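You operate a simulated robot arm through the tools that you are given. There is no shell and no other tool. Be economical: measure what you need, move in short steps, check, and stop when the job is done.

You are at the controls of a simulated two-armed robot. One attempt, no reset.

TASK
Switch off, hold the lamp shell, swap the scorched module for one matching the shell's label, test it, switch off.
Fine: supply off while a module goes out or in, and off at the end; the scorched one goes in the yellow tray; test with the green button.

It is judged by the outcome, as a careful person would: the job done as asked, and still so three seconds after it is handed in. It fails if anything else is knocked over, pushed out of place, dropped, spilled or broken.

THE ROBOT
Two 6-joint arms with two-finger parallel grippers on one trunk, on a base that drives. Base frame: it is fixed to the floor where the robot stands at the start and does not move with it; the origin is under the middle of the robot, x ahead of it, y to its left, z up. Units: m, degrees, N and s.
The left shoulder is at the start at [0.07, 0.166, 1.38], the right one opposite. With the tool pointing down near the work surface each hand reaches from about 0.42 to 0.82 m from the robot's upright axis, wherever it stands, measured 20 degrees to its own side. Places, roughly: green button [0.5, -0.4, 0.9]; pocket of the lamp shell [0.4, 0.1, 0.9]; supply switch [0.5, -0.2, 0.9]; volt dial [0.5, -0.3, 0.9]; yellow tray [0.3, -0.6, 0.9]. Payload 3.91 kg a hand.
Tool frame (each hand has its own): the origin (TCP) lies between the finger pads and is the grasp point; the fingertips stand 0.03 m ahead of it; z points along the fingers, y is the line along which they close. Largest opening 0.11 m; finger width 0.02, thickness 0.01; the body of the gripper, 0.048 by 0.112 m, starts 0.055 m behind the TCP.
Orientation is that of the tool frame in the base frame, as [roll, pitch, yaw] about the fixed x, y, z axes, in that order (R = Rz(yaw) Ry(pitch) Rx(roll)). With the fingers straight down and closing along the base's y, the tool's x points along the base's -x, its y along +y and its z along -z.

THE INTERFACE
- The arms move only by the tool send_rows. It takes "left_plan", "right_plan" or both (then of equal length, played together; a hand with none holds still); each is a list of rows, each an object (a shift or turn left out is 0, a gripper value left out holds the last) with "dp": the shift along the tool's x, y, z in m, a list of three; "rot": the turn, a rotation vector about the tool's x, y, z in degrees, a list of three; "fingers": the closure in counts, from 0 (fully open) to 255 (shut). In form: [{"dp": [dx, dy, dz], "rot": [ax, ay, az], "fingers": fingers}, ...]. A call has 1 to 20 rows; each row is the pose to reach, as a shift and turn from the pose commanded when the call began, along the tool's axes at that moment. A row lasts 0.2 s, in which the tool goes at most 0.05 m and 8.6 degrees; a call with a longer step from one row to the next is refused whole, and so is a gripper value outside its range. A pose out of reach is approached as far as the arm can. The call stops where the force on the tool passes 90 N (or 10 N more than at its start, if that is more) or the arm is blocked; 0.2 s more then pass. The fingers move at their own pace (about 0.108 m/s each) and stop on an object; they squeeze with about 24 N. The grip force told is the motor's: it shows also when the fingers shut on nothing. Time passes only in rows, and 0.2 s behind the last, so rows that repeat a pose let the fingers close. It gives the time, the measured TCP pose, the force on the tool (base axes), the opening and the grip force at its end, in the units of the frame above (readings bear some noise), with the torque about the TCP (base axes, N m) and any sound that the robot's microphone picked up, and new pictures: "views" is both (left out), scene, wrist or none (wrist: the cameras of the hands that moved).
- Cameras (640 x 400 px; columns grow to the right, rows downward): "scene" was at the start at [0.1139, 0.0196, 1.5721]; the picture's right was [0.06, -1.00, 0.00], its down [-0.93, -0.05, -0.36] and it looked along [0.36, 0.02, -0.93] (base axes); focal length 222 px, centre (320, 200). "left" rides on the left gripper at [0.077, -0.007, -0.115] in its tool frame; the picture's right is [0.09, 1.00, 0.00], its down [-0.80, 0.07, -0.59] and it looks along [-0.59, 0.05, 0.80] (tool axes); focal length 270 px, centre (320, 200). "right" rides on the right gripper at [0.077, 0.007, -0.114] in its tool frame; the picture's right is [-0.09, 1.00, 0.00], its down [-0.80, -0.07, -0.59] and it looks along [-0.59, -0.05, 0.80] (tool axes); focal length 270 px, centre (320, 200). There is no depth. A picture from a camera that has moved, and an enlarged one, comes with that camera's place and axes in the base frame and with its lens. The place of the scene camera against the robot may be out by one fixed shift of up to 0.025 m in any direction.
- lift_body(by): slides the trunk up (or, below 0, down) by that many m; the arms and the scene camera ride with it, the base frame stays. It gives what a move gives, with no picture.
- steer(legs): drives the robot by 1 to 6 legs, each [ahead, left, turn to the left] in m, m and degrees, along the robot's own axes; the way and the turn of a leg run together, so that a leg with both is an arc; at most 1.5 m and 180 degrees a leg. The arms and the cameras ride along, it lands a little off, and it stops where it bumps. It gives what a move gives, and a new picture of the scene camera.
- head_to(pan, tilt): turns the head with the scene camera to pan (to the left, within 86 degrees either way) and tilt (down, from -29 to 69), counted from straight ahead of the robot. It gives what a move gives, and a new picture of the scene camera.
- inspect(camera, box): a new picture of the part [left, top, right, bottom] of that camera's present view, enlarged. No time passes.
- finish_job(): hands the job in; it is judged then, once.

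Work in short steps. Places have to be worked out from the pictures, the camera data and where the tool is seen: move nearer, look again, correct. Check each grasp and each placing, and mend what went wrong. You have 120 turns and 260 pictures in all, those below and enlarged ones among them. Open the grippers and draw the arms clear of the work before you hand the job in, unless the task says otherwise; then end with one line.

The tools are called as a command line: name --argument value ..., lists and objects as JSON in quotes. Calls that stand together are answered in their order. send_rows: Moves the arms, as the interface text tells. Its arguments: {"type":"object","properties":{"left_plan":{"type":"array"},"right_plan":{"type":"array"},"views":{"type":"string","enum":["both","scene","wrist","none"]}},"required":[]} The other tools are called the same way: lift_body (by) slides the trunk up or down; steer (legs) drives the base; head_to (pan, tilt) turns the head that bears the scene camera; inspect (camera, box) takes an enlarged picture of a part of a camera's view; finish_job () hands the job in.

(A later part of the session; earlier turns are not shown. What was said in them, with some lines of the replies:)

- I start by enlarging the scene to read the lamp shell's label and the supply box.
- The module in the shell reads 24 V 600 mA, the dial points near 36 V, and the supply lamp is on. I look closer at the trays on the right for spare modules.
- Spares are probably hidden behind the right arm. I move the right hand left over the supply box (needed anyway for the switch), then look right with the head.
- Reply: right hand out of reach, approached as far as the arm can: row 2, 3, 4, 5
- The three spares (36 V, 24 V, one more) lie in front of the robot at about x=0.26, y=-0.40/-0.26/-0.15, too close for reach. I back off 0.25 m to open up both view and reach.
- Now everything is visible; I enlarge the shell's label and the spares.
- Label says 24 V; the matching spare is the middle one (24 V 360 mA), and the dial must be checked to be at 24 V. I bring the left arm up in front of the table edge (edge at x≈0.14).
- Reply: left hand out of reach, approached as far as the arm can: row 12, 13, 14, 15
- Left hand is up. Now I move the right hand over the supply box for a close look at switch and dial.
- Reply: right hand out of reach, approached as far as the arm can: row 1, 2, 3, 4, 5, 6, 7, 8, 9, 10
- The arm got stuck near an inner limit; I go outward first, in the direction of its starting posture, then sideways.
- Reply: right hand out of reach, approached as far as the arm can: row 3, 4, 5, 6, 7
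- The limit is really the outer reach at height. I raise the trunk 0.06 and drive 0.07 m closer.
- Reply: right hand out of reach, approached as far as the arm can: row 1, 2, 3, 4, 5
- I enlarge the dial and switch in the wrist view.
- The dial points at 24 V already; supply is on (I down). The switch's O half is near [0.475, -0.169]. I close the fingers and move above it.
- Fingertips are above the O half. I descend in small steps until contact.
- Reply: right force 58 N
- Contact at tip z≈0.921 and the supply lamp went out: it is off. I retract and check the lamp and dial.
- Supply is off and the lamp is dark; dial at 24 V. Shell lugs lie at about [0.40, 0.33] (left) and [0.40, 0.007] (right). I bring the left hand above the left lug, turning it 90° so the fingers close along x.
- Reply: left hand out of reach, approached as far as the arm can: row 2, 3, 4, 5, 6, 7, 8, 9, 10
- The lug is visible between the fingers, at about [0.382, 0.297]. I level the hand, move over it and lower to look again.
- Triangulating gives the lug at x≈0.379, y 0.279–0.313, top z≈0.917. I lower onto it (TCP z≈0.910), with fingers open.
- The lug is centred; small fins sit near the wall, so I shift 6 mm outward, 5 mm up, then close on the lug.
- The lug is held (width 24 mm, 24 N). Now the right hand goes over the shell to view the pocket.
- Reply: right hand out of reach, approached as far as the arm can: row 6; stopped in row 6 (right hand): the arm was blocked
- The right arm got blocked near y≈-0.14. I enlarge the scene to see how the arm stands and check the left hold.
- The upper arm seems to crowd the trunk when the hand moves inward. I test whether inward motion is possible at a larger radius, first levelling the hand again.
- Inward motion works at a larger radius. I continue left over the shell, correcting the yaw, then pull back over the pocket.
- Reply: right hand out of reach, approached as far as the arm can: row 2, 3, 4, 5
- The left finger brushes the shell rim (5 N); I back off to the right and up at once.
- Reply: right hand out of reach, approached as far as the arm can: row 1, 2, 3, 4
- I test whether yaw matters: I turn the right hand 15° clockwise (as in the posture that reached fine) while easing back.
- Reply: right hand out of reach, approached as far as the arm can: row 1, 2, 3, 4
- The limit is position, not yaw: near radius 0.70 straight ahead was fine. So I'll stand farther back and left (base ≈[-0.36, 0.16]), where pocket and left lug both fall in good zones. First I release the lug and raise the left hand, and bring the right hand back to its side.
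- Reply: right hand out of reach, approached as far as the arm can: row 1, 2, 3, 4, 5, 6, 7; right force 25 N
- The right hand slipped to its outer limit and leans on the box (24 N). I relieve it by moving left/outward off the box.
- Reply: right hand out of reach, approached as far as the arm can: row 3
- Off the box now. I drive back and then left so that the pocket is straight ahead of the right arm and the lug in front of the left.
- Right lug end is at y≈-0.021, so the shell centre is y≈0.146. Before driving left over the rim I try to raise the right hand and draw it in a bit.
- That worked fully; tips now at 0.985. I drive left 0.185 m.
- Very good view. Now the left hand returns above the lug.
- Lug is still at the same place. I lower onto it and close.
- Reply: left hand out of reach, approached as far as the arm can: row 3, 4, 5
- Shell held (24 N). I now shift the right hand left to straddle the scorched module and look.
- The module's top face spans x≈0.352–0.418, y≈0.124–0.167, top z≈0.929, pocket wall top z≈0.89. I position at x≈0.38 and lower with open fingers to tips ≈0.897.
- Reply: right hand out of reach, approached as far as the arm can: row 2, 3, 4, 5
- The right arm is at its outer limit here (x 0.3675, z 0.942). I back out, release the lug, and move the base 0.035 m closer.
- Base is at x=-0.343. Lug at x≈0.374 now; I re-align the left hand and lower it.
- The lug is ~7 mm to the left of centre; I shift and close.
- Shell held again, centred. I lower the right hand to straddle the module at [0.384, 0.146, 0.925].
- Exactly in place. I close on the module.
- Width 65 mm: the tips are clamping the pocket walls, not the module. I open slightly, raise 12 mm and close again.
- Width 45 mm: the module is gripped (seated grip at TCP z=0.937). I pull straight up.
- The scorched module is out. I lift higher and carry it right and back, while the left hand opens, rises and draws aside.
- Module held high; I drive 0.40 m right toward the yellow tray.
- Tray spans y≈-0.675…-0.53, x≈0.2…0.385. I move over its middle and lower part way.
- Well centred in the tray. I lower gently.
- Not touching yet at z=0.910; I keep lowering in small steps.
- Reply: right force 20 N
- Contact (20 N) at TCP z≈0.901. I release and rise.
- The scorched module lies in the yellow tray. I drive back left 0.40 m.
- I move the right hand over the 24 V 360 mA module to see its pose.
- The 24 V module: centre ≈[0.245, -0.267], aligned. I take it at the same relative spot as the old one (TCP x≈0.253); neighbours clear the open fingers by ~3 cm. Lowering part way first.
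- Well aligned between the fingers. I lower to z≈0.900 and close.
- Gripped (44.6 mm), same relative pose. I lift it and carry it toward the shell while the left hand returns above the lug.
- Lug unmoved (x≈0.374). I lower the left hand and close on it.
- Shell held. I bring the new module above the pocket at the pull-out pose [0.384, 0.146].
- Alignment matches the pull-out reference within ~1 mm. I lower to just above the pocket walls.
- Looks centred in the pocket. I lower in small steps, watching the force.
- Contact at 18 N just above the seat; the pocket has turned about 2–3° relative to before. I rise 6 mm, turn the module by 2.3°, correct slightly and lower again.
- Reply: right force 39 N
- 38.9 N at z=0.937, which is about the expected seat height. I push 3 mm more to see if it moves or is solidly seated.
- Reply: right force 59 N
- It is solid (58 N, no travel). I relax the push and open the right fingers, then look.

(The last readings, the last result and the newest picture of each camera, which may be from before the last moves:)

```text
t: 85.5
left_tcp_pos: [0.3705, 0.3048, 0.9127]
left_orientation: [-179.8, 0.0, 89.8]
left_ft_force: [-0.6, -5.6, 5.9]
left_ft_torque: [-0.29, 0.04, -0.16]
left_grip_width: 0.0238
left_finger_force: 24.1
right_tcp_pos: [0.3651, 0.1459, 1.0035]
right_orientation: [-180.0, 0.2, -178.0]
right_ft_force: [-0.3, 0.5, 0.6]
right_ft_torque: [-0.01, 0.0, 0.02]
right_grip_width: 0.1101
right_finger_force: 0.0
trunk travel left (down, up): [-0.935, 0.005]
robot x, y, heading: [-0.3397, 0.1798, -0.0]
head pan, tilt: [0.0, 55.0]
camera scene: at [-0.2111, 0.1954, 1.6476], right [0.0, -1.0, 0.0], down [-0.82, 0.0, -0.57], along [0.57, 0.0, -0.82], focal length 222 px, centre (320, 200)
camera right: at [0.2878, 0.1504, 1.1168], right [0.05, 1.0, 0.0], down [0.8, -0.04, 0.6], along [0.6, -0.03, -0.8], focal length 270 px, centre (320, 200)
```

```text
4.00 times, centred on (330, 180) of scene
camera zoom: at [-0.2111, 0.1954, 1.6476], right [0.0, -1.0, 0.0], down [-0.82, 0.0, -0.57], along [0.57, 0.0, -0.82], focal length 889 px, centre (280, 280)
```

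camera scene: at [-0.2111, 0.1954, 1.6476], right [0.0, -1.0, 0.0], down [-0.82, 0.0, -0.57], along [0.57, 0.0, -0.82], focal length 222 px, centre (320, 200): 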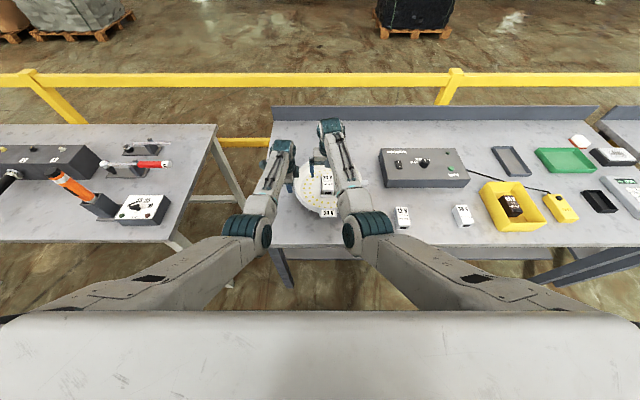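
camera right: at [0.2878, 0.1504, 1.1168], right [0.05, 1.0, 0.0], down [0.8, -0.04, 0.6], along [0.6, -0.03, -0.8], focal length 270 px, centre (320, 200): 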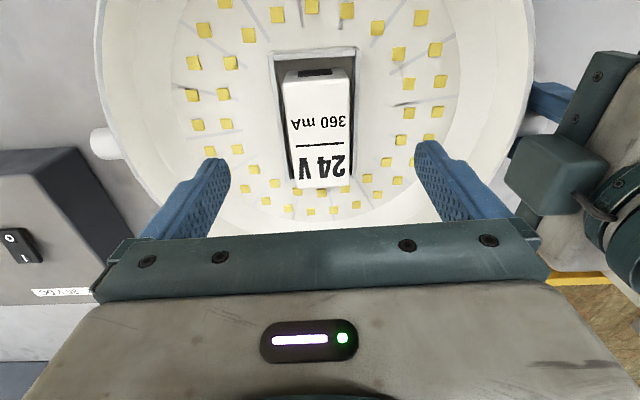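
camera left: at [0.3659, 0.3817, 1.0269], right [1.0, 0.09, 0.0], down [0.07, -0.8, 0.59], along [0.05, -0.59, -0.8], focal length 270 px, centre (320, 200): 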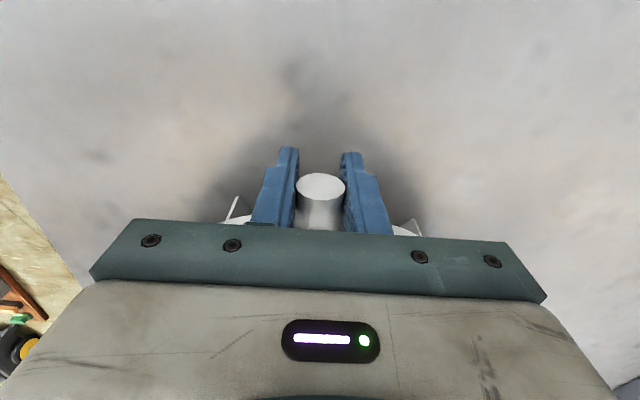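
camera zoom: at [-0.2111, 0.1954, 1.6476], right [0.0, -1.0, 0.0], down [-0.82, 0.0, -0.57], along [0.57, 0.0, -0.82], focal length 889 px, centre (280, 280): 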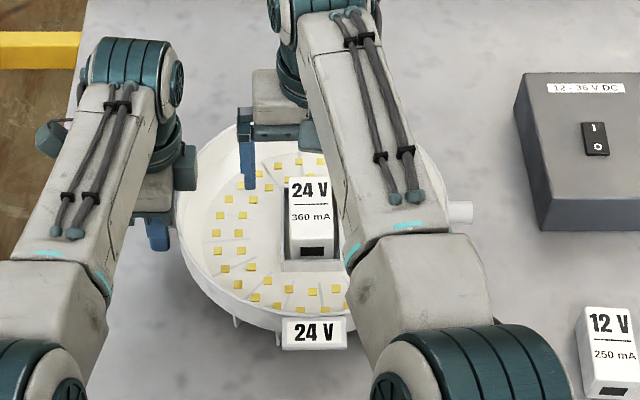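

The new 24 V module sits like the old one did. Now I release the lug, raise and retract the left hand, and bring the right hand back to its side.

send_rows --left_plan '[{"fingers": 100}, {"fingers": 0}, {"fingers": 0}, {"fingers": 0}, {"dp": [0, 0, -0.03]}, {"dp": [0, 0, -0.06]}, {"dp": [0.015, -0.015, -0.09]}, {"dp": [0.045, -0.045, -0.09]}, {"dp": [0.075, -0.075, -0.09]}, {"dp": [0.105, -0.105, -0.09]}, {"dp": [0.135, -0.14, -0.09]}, {"dp": [0.165, -0.175, -0.09]}, {"dp": [0.19, -0.2, -0.09]}]' --right_plan '[{"dp": [0, 0, -0.015]}, {"dp": [0, 0, -0.025]}, {"dp": [0, -0.03, -0.025], "rot": [0, 0, 2]}, {"dp": [0.01, -0.07, -0.025], "rot": [0, 0, 2]}, {"dp": [0.02, -0.11, -0.025], "rot": [0, 0, 2]}, {"dp": [0.03, -0.15, -0.025], "rot": [0, 0, 2]}, {"dp": [0.04, -0.19, -0.025], "rot": [0, 0, 2]}, {"dp": [0.05, -0.23, -0.025], "rot": [0, 0, 2]}, {"dp": [0.05, -0.25, -0.025], "rot": [0, 0, 2]}, {"dp": [0.05, -0.25, -0.025], "rot": [0, 0, 2]}, {"dp": [0.05, -0.25, -0.025], "rot": [0, 0, 2]}, {"dp": [0.05, -0.25, -0.025], "rot": [0, 0, 2]}, {"dp": [0.05, -0.25, -0.025], "rot": [0, 0, 2]}]' --views "scene"

inspect --camera "scene" --box '[270, 130, 390, 230]'

```text
t: 88.3
left_tcp_pos: [0.1718, 0.5006, 1.0008]
left_orientation: [-179.9, 0.1, 89.8]
left_ft_force: [0.2, 0.6, -0.1]
left_ft_torque: [-0.02, 0.02, -0.05]
left_grip_width: 0.1099
left_finger_force: 0.0
left hand out of reach, approached as far as the arm can: row 12, 13
right_tcp_pos: [0.3255, -0.1055, 1.0286]
right_orientation: [-179.9, 0.2, -180.0]
right_ft_force: [-0.6, -0.8, 1.1]
right_ft_torque: [0.0, -0.03, -0.02]
right_grip_width: 0.1101
right_finger_force: 0.0
trunk travel left (down, up): [-0.935, 0.005]
robot x, y, heading: [-0.3399, 0.1814, -0.2]
head pan, tilt: [0.0, 55.0]
camera scene: at [-0.211, 0.1979, 1.6476], right [0.0, -1.0, 0.0], down [-0.82, 0.0, -0.57], along [0.57, 0.0, -0.82], focal length 222 px, centre (320, 200)
```

scene: 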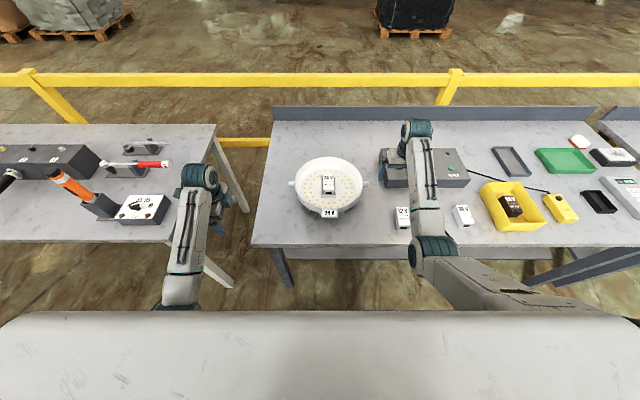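

```text
4.00 times, centred on (330, 180) of scene
camera zoom: at [-0.211, 0.1979, 1.6476], right [0.0, -1.0, 0.0], down [-0.82, 0.0, -0.57], along [0.57, 0.0, -0.82], focal length 889 px, centre (280, 280)
```

zoom: 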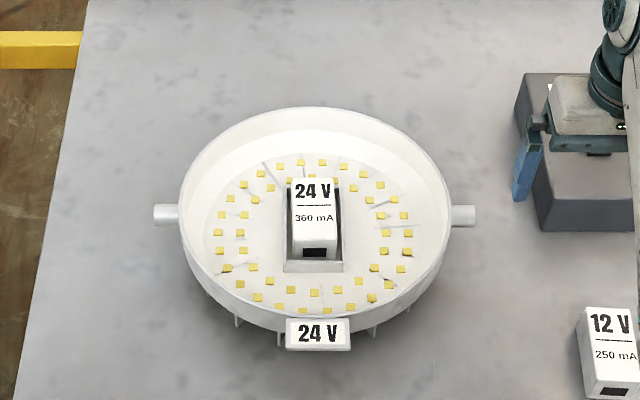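

Module looks seated square in the pocket. I drive right 0.18 m and forward 0.15 m to the supply box.

steer --legs '[[0, -0.18, 0], [0.14, 0, 0]]'

send_rows --right_plan '[{"fingers": 128}, {"fingers": 128}]' --views "wrist"

inspect --camera "scene" --box '[240, 130, 520, 270]'

```text
t: 90.7
left_tcp_pos: [0.3109, 0.3134, 1.0021]
left_orientation: [180.0, 0.1, 89.8]
left_ft_force: [-1.0, 1.5, 0.4]
left_ft_torque: [0.05, -0.04, 0.03]
left_grip_width: 0.11
left_finger_force: 0.0
right_tcp_pos: [0.4622, -0.2933, 1.0293]
right_orientation: [180.0, 0.5, 179.7]
right_ft_force: [-0.8, -0.2, 0.6]
right_ft_torque: [0.02, -0.01, 0.0]
right_grip_width: 0.1099
right_finger_force: 0.0
trunk travel left (down, up): [-0.935, 0.005]
robot x, y, heading: [-0.2009, -0.0049, -0.3]
head pan, tilt: [0.0, 55.0]
camera scene: at [-0.0741, 0.011, 1.6478], right [0.0, -1.0, 0.0], down [-0.82, 0.0, -0.58], along [0.58, 0.0, -0.82], focal length 222 px, centre (320, 200)
```

scene: 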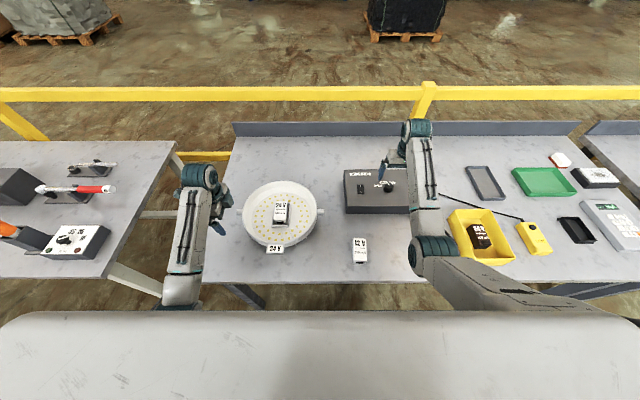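

```text
t: 91.3
left_tcp_pos: [0.3125, 0.3146, 1.002]
left_orientation: [180.0, 0.0, 89.8]
left_ft_force: [-0.6, 0.0, -0.2]
left_ft_torque: [0.04, 0.01, 0.0]
left_grip_width: 0.1101
left_finger_force: 0.1
right_tcp_pos: [0.4626, -0.2921, 1.0291]
right_orientation: [-180.0, 0.2, 179.8]
right_ft_force: [0.9, -0.1, 0.6]
right_ft_torque: [-0.02, 0.02, -0.01]
right_grip_width: 0.0549
right_finger_force: 0.1
trunk travel left (down, up): [-0.935, 0.005]
robot x, y, heading: [-0.1977, -0.0062, -0.4]
head pan, tilt: [0.0, 55.0]
camera right: at [0.3863, -0.2849, 1.1429], right [0.09, 1.0, 0.0], down [0.8, -0.07, 0.6], along [0.6, -0.05, -0.8], focal length 270 px, centre (320, 200)
```

right: 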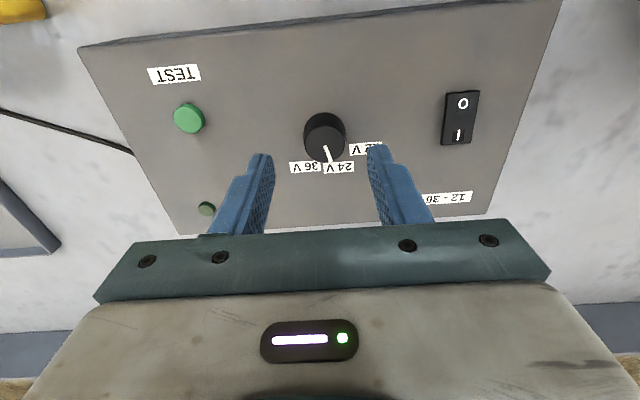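

```text
2.29 times, centred on (380, 200) of scene
camera zoom: at [-0.0725, 0.0117, 1.6477], right [0.0, -1.0, 0.0], down [-0.82, 0.0, -0.57], along [0.57, 0.0, -0.82], focal length 508 px, centre (183, 200)
```

zoom: 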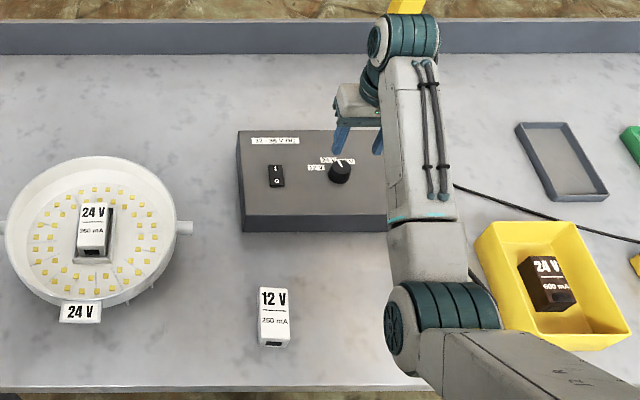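

inspect --camera "right" --box '[270, 90, 410, 190]'

```text
4.00 times, centred on (340, 140) of right
camera zoom: at [0.3863, -0.2849, 1.1429], right [0.09, 1.0, 0.0], down [0.8, -0.07, 0.6], along [0.6, -0.05, -0.8], focal length 1081 px, centre (240, 440)
```

zoom: 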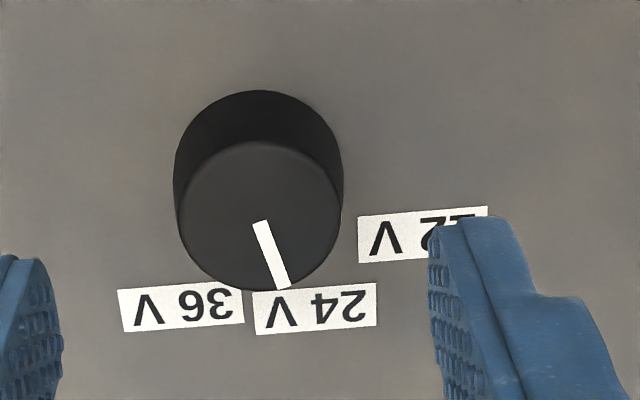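

Dial pointer clearly at 24 V. With the module in place I now switch the supply on: press the I half at about [0.500, -0.173].

send_rows --right_plan '[{"dp": [-0.01, 0.03, 0], "fingers": 255}, {"dp": [-0.02, 0.06, 0.01], "fingers": 255}, {"dp": [-0.03, 0.09, 0.03], "fingers": 255}, {"dp": [-0.038, 0.119, 0.048], "fingers": 255}, {"dp": [-0.038, 0.119, 0.048], "fingers": 255}]' --views "wrist"

```text
t: 92.5
left_tcp_pos: [0.3117, 0.3136, 1.0015]
left_orientation: [-180.0, 0.0, 89.9]
left_ft_force: [0.0, -0.2, 0.2]
left_ft_torque: [-0.03, 0.03, -0.02]
left_grip_width: 0.1098
left_finger_force: 0.1
right_tcp_pos: [0.5026, -0.174, 0.9794]
right_orientation: [-180.0, 0.2, 179.8]
right_ft_force: [0.0, -0.9, 0.2]
right_ft_torque: [-0.03, -0.01, 0.01]
right_grip_width: 0.0003
right_finger_force: 24.0
trunk travel left (down, up): [-0.935, 0.005]
robot x, y, heading: [-0.2005, -0.0063, -0.5]
head pan, tilt: [0.0, 55.0]
camera right: at [0.4255, -0.1655, 1.094], right [0.09, 1.0, 0.0], down [0.8, -0.07, 0.6], along [0.6, -0.05, -0.8], focal length 270 px, centre (320, 200)
```

right: 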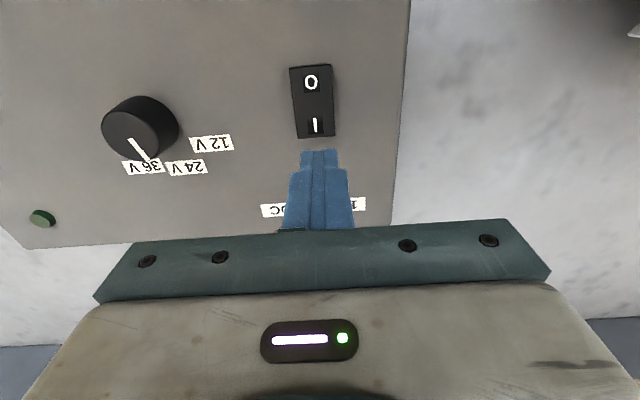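

I move 4 mm back and press down on the I half.

send_rows --right_plan '[{"dp": [0.004, -0.001, 0.02]}, {"dp": [0.004, -0.001, 0.032]}, {"dp": [0.004, -0.001, 0.037]}, {"dp": [0.004, -0.001, 0.041]}]' --views "wrist"

```text
t: 93.5
left_tcp_pos: [0.3094, 0.3142, 1.003]
left_orientation: [179.8, 0.1, 89.8]
left_ft_force: [0.1, -0.3, 0.1]
left_ft_torque: [0.0, -0.01, 0.0]
left_grip_width: 0.1098
left_finger_force: 0.0
right_tcp_pos: [0.501, -0.1736, 0.9487]
right_orientation: [-179.9, 1.3, 179.9]
right_ft_force: [10.9, -2.2, 46.1]
right_ft_torque: [0.03, 0.12, 0.55]
right_grip_width: 0.0003
right_finger_force: 23.9
trunk travel left (down, up): [-0.935, 0.005]
robot x, y, heading: [-0.2043, -0.0061, -0.4]
head pan, tilt: [0.0, 55.0]
camera right: at [0.4213, -0.1659, 1.0623], right [0.09, 1.0, 0.0], down [0.79, -0.07, 0.61], along [0.61, -0.05, -0.79], focal length 270 px, centre (320, 200)
```

right: 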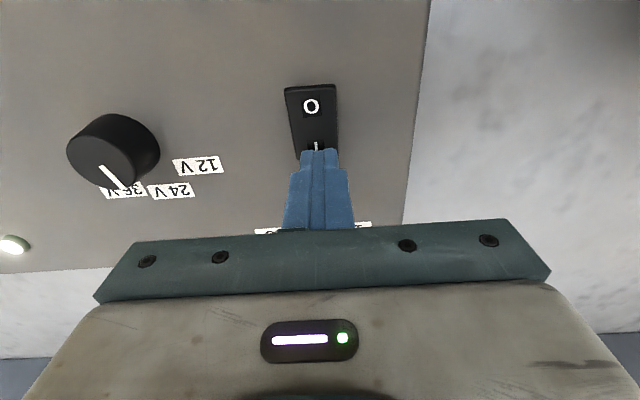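

The supply lamp lights. I lift clear and move over the green button, keeping above the knob.

send_rows --right_plan '[{"dp": [0, 0, -0.03]}, {"dp": [0.02, -0.02, -0.065]}, {"dp": [0.035, -0.065, -0.07]}, {"dp": [0.045, -0.11, -0.07]}, {"dp": [0.047, -0.155, -0.07]}, {"dp": [0.047, -0.2, -0.07]}, {"dp": [0.047, -0.2235, -0.05]}, {"dp": [0.047, -0.2235, -0.035]}, {"dp": [0.047, -0.2235, -0.035]}]' --views "wrist"

```text
t: 95.5
left_tcp_pos: [0.3125, 0.3136, 1.0002]
left_orientation: [-180.0, 0.0, 89.7]
left_ft_force: [-0.2, -0.1, 0.3]
left_ft_torque: [-0.01, 0.01, 0.0]
left_grip_width: 0.1098
left_finger_force: 0.0
right_tcp_pos: [0.4535, -0.3983, 0.9734]
right_orientation: [-180.0, 0.3, 179.8]
right_ft_force: [-0.6, 0.2, 0.2]
right_ft_torque: [0.01, 0.0, -0.01]
right_grip_width: 0.0
right_finger_force: 24.5
trunk travel left (down, up): [-0.935, 0.005]
robot x, y, heading: [-0.2008, -0.0068, -0.1]
head pan, tilt: [0.0, 55.0]
camera right: at [0.3758, -0.3903, 1.0879], right [0.09, 1.0, 0.0], down [0.8, -0.07, 0.6], along [0.6, -0.05, -0.8], focal length 270 px, centre (320, 200)
```

right: 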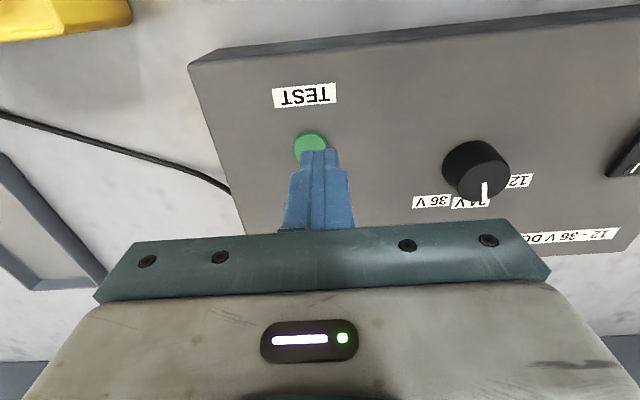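

Tips are just above the button (centre ≈[0.452, -0.402]). I press down and watch the lamp in the scene view.

send_rows --right_plan '[{"dp": [0.001, -0.004, 0.008]}, {"dp": [0.001, -0.004, 0.015]}, {"dp": [0.001, -0.004, 0.02]}, {"dp": [0.001, -0.004, 0.024]}, {"dp": [0.001, -0.004, 0.024]}]' --views "both"

inspect --camera "scene" --box '[220, 150, 350, 260]'

```text
t: 96.7
left_tcp_pos: [0.3121, 0.3124, 1.0001]
left_orientation: [-180.0, 0.0, 89.9]
left_ft_force: [-0.2, 0.6, 0.7]
left_ft_torque: [-0.02, -0.01, 0.0]
left_grip_width: 0.1103
left_finger_force: 0.1
right_tcp_pos: [0.4519, -0.3997, 0.949]
right_orientation: [180.0, 0.3, 179.8]
right_ft_force: [-0.1, 0.8, 0.6]
right_ft_torque: [-0.01, -0.03, 0.0]
right_grip_width: 0.0
right_finger_force: 24.1
trunk travel left (down, up): [-0.935, 0.005]
robot x, y, heading: [-0.2019, -0.0023, -0.2]
head pan, tilt: [0.0, 55.0]
camera scene: at [-0.0707, 0.0122, 1.6475], right [0.0, -1.0, 0.0], down [-0.82, 0.0, -0.57], along [0.57, 0.0, -0.82], focal length 222 px, centre (320, 200)
camera right: at [0.3746, -0.3937, 1.0638], right [0.09, 1.0, 0.0], down [0.8, -0.07, 0.6], along [0.6, -0.05, -0.8], focal length 270 px, centre (320, 200)
```

scene: 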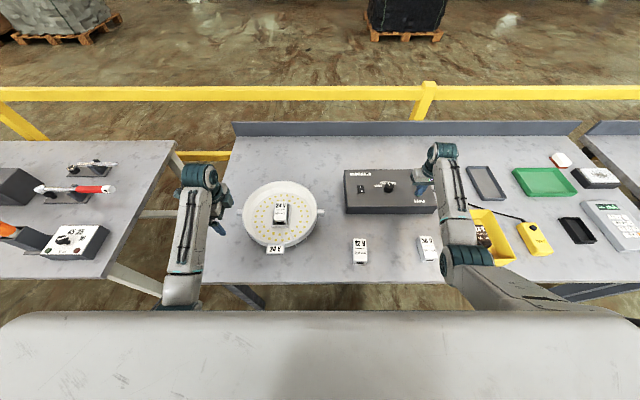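
right: 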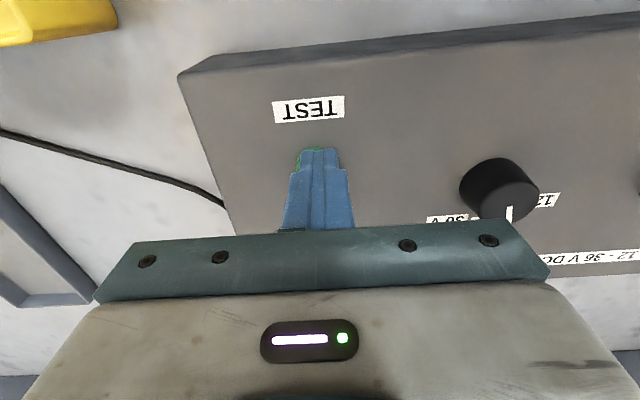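

```text
3.64 times, centred on (285, 205) of scene
camera zoom: at [-0.0707, 0.0122, 1.6475], right [0.0, -1.0, 0.0], down [-0.82, 0.0, -0.57], along [0.57, 0.0, -0.82], focal length 808 px, centre (447, 182)
```

zoom: 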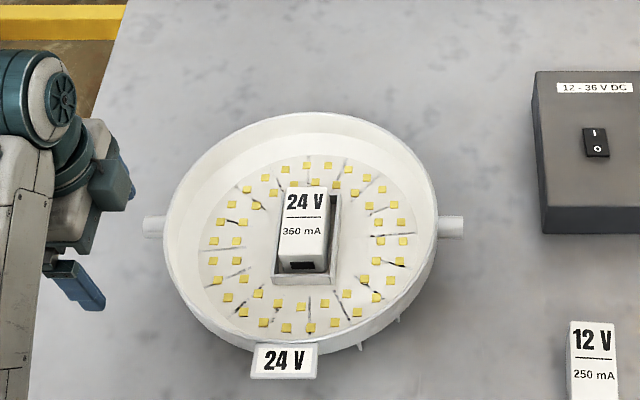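

Not yet in contact (tip 0.919). I shift 3 mm right and press deeper.

send_rows --right_plan '[{"dp": [0, -0.003, 0.004]}, {"dp": [0, -0.003, 0.008]}, {"dp": [0, -0.003, 0.011]}]' --views "scene"

inspect --camera "scene" --box '[220, 150, 350, 260]'

```text
t: 97.5
left_tcp_pos: [0.3113, 0.3147, 1.0019]
left_orientation: [179.9, 0.1, 89.8]
left_ft_force: [-0.2, -0.7, -0.1]
left_ft_torque: [-0.02, 0.0, 0.0]
left_grip_width: 0.1102
left_finger_force: 0.3
right_tcp_pos: [0.4531, -0.4024, 0.9429]
right_orientation: [-179.8, 0.7, 179.8]
right_ft_force: [4.6, -0.1, 19.9]
right_ft_torque: [-0.01, -0.28, -0.12]
right_grip_width: 0.0002
right_finger_force: 24.2
trunk travel left (down, up): [-0.935, 0.005]
robot x, y, heading: [-0.1979, -0.0022, -0.0]
head pan, tilt: [0.0, 55.0]
heard: click
camera scene: at [-0.0736, 0.0147, 1.6481], right [0.0, -1.0, 0.0], down [-0.82, 0.0, -0.57], along [0.57, 0.0, -0.82], focal length 222 px, centre (320, 200)
```

scene: 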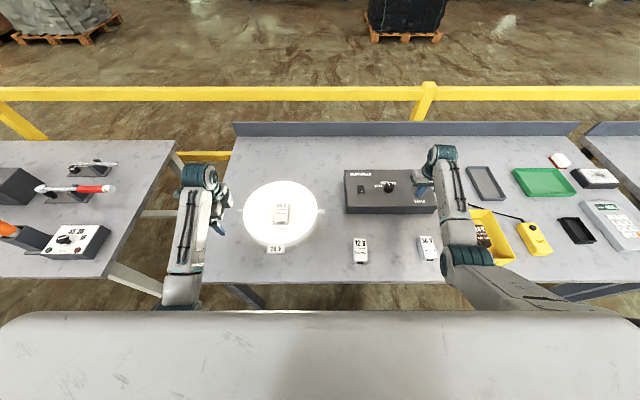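

```text
3.64 times, centred on (285, 205) of scene
camera zoom: at [-0.0736, 0.0147, 1.6481], right [0.0, -1.0, 0.0], down [-0.82, 0.0, -0.57], along [0.57, 0.0, -0.82], focal length 808 px, centre (447, 182)
```

zoom: 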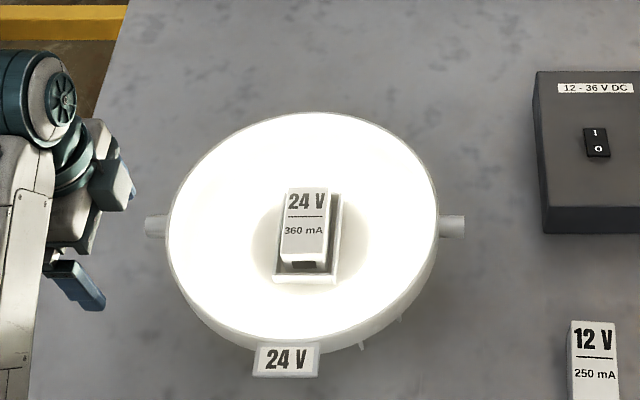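

A click and the lamp shines: test passed. I release the button and go to the switch's O half, above the knob.

send_rows --right_plan '[{"dp": [0, 0, 0]}, {"dp": [0, 0, -0.035]}, {"dp": [0, 0.02, -0.075]}, {"dp": [0, 0.065, -0.075]}, {"dp": [-0.005, 0.11, -0.075]}, {"dp": [-0.01, 0.155, -0.075]}, {"dp": [-0.015, 0.195, -0.075]}, {"dp": [-0.017, 0.2275, -0.06]}, {"dp": [-0.017, 0.2275, -0.043]}, {"dp": [-0.017, 0.2275, -0.043]}]' --views "both"

```text
t: 99.7
left_tcp_pos: [0.3124, 0.3144, 1.0006]
left_orientation: [-179.9, 0.0, 89.8]
left_ft_force: [0.9, 0.2, 0.9]
left_ft_torque: [0.02, 0.02, -0.03]
left_grip_width: 0.1099
left_finger_force: 0.1
right_tcp_pos: [0.4682, -0.174, 0.9827]
right_orientation: [-179.9, 0.1, 179.9]
right_ft_force: [-0.3, -0.3, 0.3]
right_ft_torque: [0.01, 0.02, 0.02]
right_grip_width: 0.0
right_finger_force: 23.9
trunk travel left (down, up): [-0.935, 0.005]
robot x, y, heading: [-0.204, -0.0037, -0.2]
head pan, tilt: [0.0, 55.0]
camera scene: at [-0.0706, 0.0122, 1.6475], right [0.0, -1.0, 0.0], down [-0.82, 0.0, -0.57], along [0.57, 0.0, -0.82], focal length 222 px, centre (320, 200)
camera right: at [0.3898, -0.1672, 1.0967], right [0.09, 1.0, 0.0], down [0.8, -0.07, 0.6], along [0.6, -0.05, -0.8], focal length 270 px, centre (320, 200)
```

scene: 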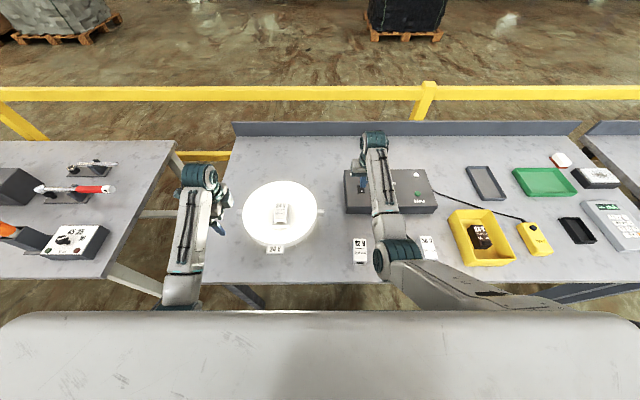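
right: 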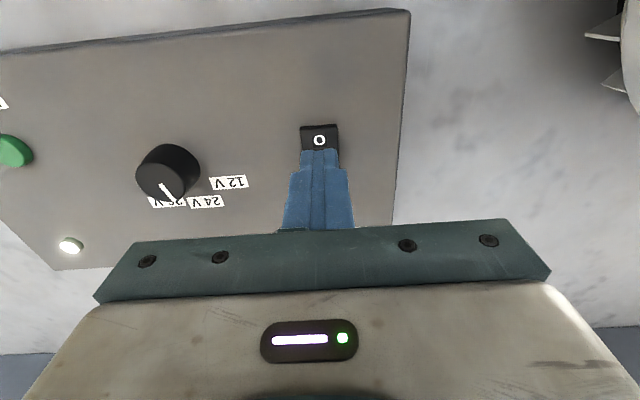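

The lamp stays lit; the O half is right ahead of the tips. I press it.

send_rows --right_plan '[{"dp": [0, 0, 0.02]}, {"dp": [0, 0, 0.033]}, {"dp": [0, 0, 0.039]}, {"dp": [0, 0, 0.044]}]' --views "wrist"

```text
t: 100.7
left_tcp_pos: [0.3063, 0.3139, 1.0039]
left_orientation: [179.6, 0.1, 89.7]
left_ft_force: [0.6, -0.1, 0.2]
left_ft_torque: [0.0, 0.04, 0.02]
left_grip_width: 0.1098
left_finger_force: 0.0
right_tcp_pos: [0.4658, -0.1755, 0.9506]
right_orientation: [-179.9, 1.4, 179.8]
right_ft_force: [1.0, -6.0, 55.7]
right_ft_torque: [-0.23, -0.64, 0.46]
right_grip_width: 0.0002
right_finger_force: 23.9
trunk travel left (down, up): [-0.935, 0.005]
robot x, y, heading: [-0.1994, 0.0007, -0.2]
head pan, tilt: [0.0, 55.0]
camera right: at [0.3865, -0.1686, 1.063], right [0.09, 1.0, 0.0], down [0.79, -0.07, 0.61], along [0.61, -0.06, -0.79], focal length 270 px, centre (320, 200)
```

right: 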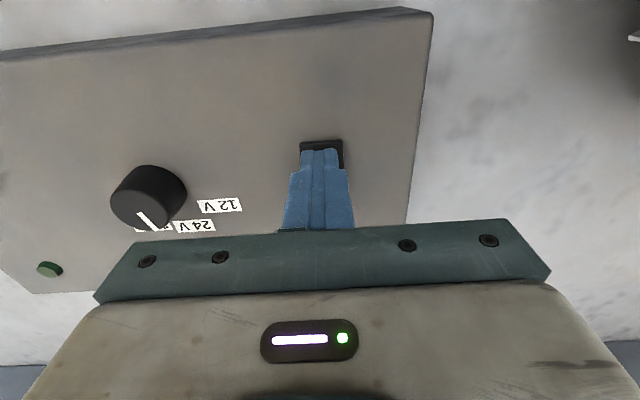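

The supply lamp is out. I lift, open the gripper and draw the right arm back; then I back the robot off for a final look.

send_rows --right_plan '[{"dp": [0, 0, -0.03]}, {"dp": [0, -0.01, -0.06]}, {"dp": [0.01, -0.04, -0.08], "fingers": 128}, {"dp": [0.03, -0.08, -0.085], "fingers": 0}, {"dp": [0.03, -0.08, -0.085], "fingers": 0}]' --views "none"

steer --legs '[[-0.4, 0, 0]]'

inspect --camera "scene" --box '[240, 90, 560, 250]'

```text
t: 101.9
left_tcp_pos: [0.3123, 0.3147, 1.0003]
left_orientation: [179.9, 0.2, 89.8]
left_ft_force: [0.8, -0.1, -0.1]
left_ft_torque: [-0.03, -0.02, -0.04]
left_grip_width: 0.11
left_finger_force: 0.1
right_tcp_pos: [0.4383, -0.2548, 1.0241]
right_orientation: [180.0, 0.2, 179.9]
right_ft_force: [0.3, 0.0, -0.4]
right_ft_torque: [-0.02, -0.02, 0.0]
right_grip_width: 0.1099
right_finger_force: 0.1
trunk travel left (down, up): [-0.935, 0.005]
robot x, y, heading: [-0.1987, -0.0009, -0.5]
head pan, tilt: [0.0, 55.0]
```

```text
t: 104.4
left_tcp_pos: [-0.0865, 0.3201, 0.9995]
left_orientation: [-179.9, 0.0, 90.4]
left_ft_force: [-0.8, 0.6, 0.0]
left_ft_torque: [0.0, -0.02, 0.0]
left_grip_width: 0.11
left_finger_force: 0.1
right_tcp_pos: [0.0445, -0.2467, 1.0226]
right_orientation: [179.9, 0.2, -179.3]
right_ft_force: [0.2, -0.1, -0.1]
right_ft_torque: [-0.05, 0.03, 0.01]
right_grip_width: 0.1104
right_finger_force: 0.1
trunk travel left (down, up): [-0.935, 0.005]
robot x, y, heading: [-0.5962, -0.0031, 0.6]
head pan, tilt: [0.0, 55.0]
camera scene: at [-0.4646, 0.0132, 1.6473], right [0.01, -1.0, 0.0], down [-0.82, -0.01, -0.57], along [0.57, 0.0, -0.82], focal length 222 px, centre (320, 200)
```

scene: 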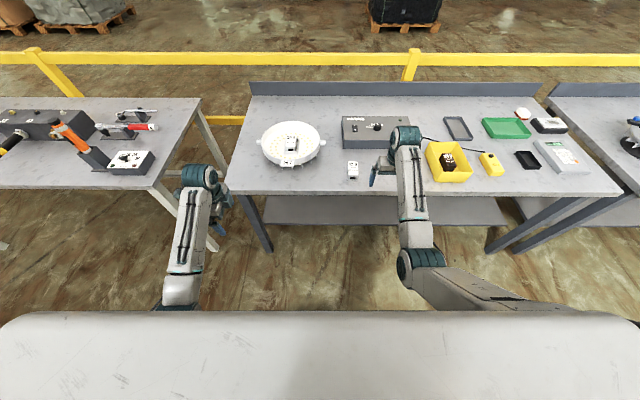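

```text
2.00 times, centred on (400, 170) of scene
camera zoom: at [-0.4646, 0.0132, 1.6473], right [0.01, -1.0, 0.0], down [-0.82, -0.01, -0.57], along [0.57, 0.0, -0.82], focal length 444 px, centre (160, 260)
```

zoom: 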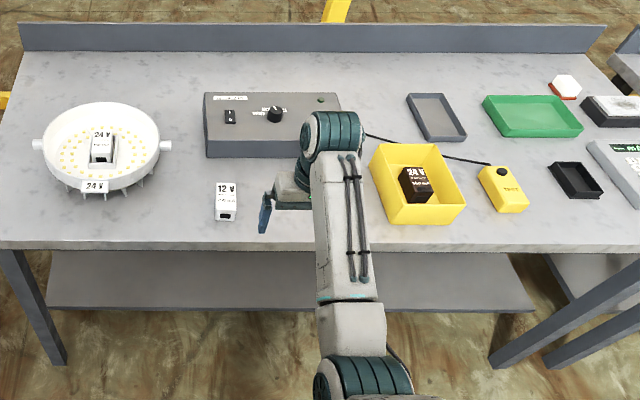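

The supply is off and the shell is dark. The new module is seated, the scorched one is in the yellow tray, and both arms are clear with grippers open, so I hand in.

finish_job

```text
The job is handed in.
```

The job is done: the scorched module is in the yellow tray, a 24 V 360 mA module matching the shell's label is fitted, the lamp lit when I pressed the green button, and the supply is off again.
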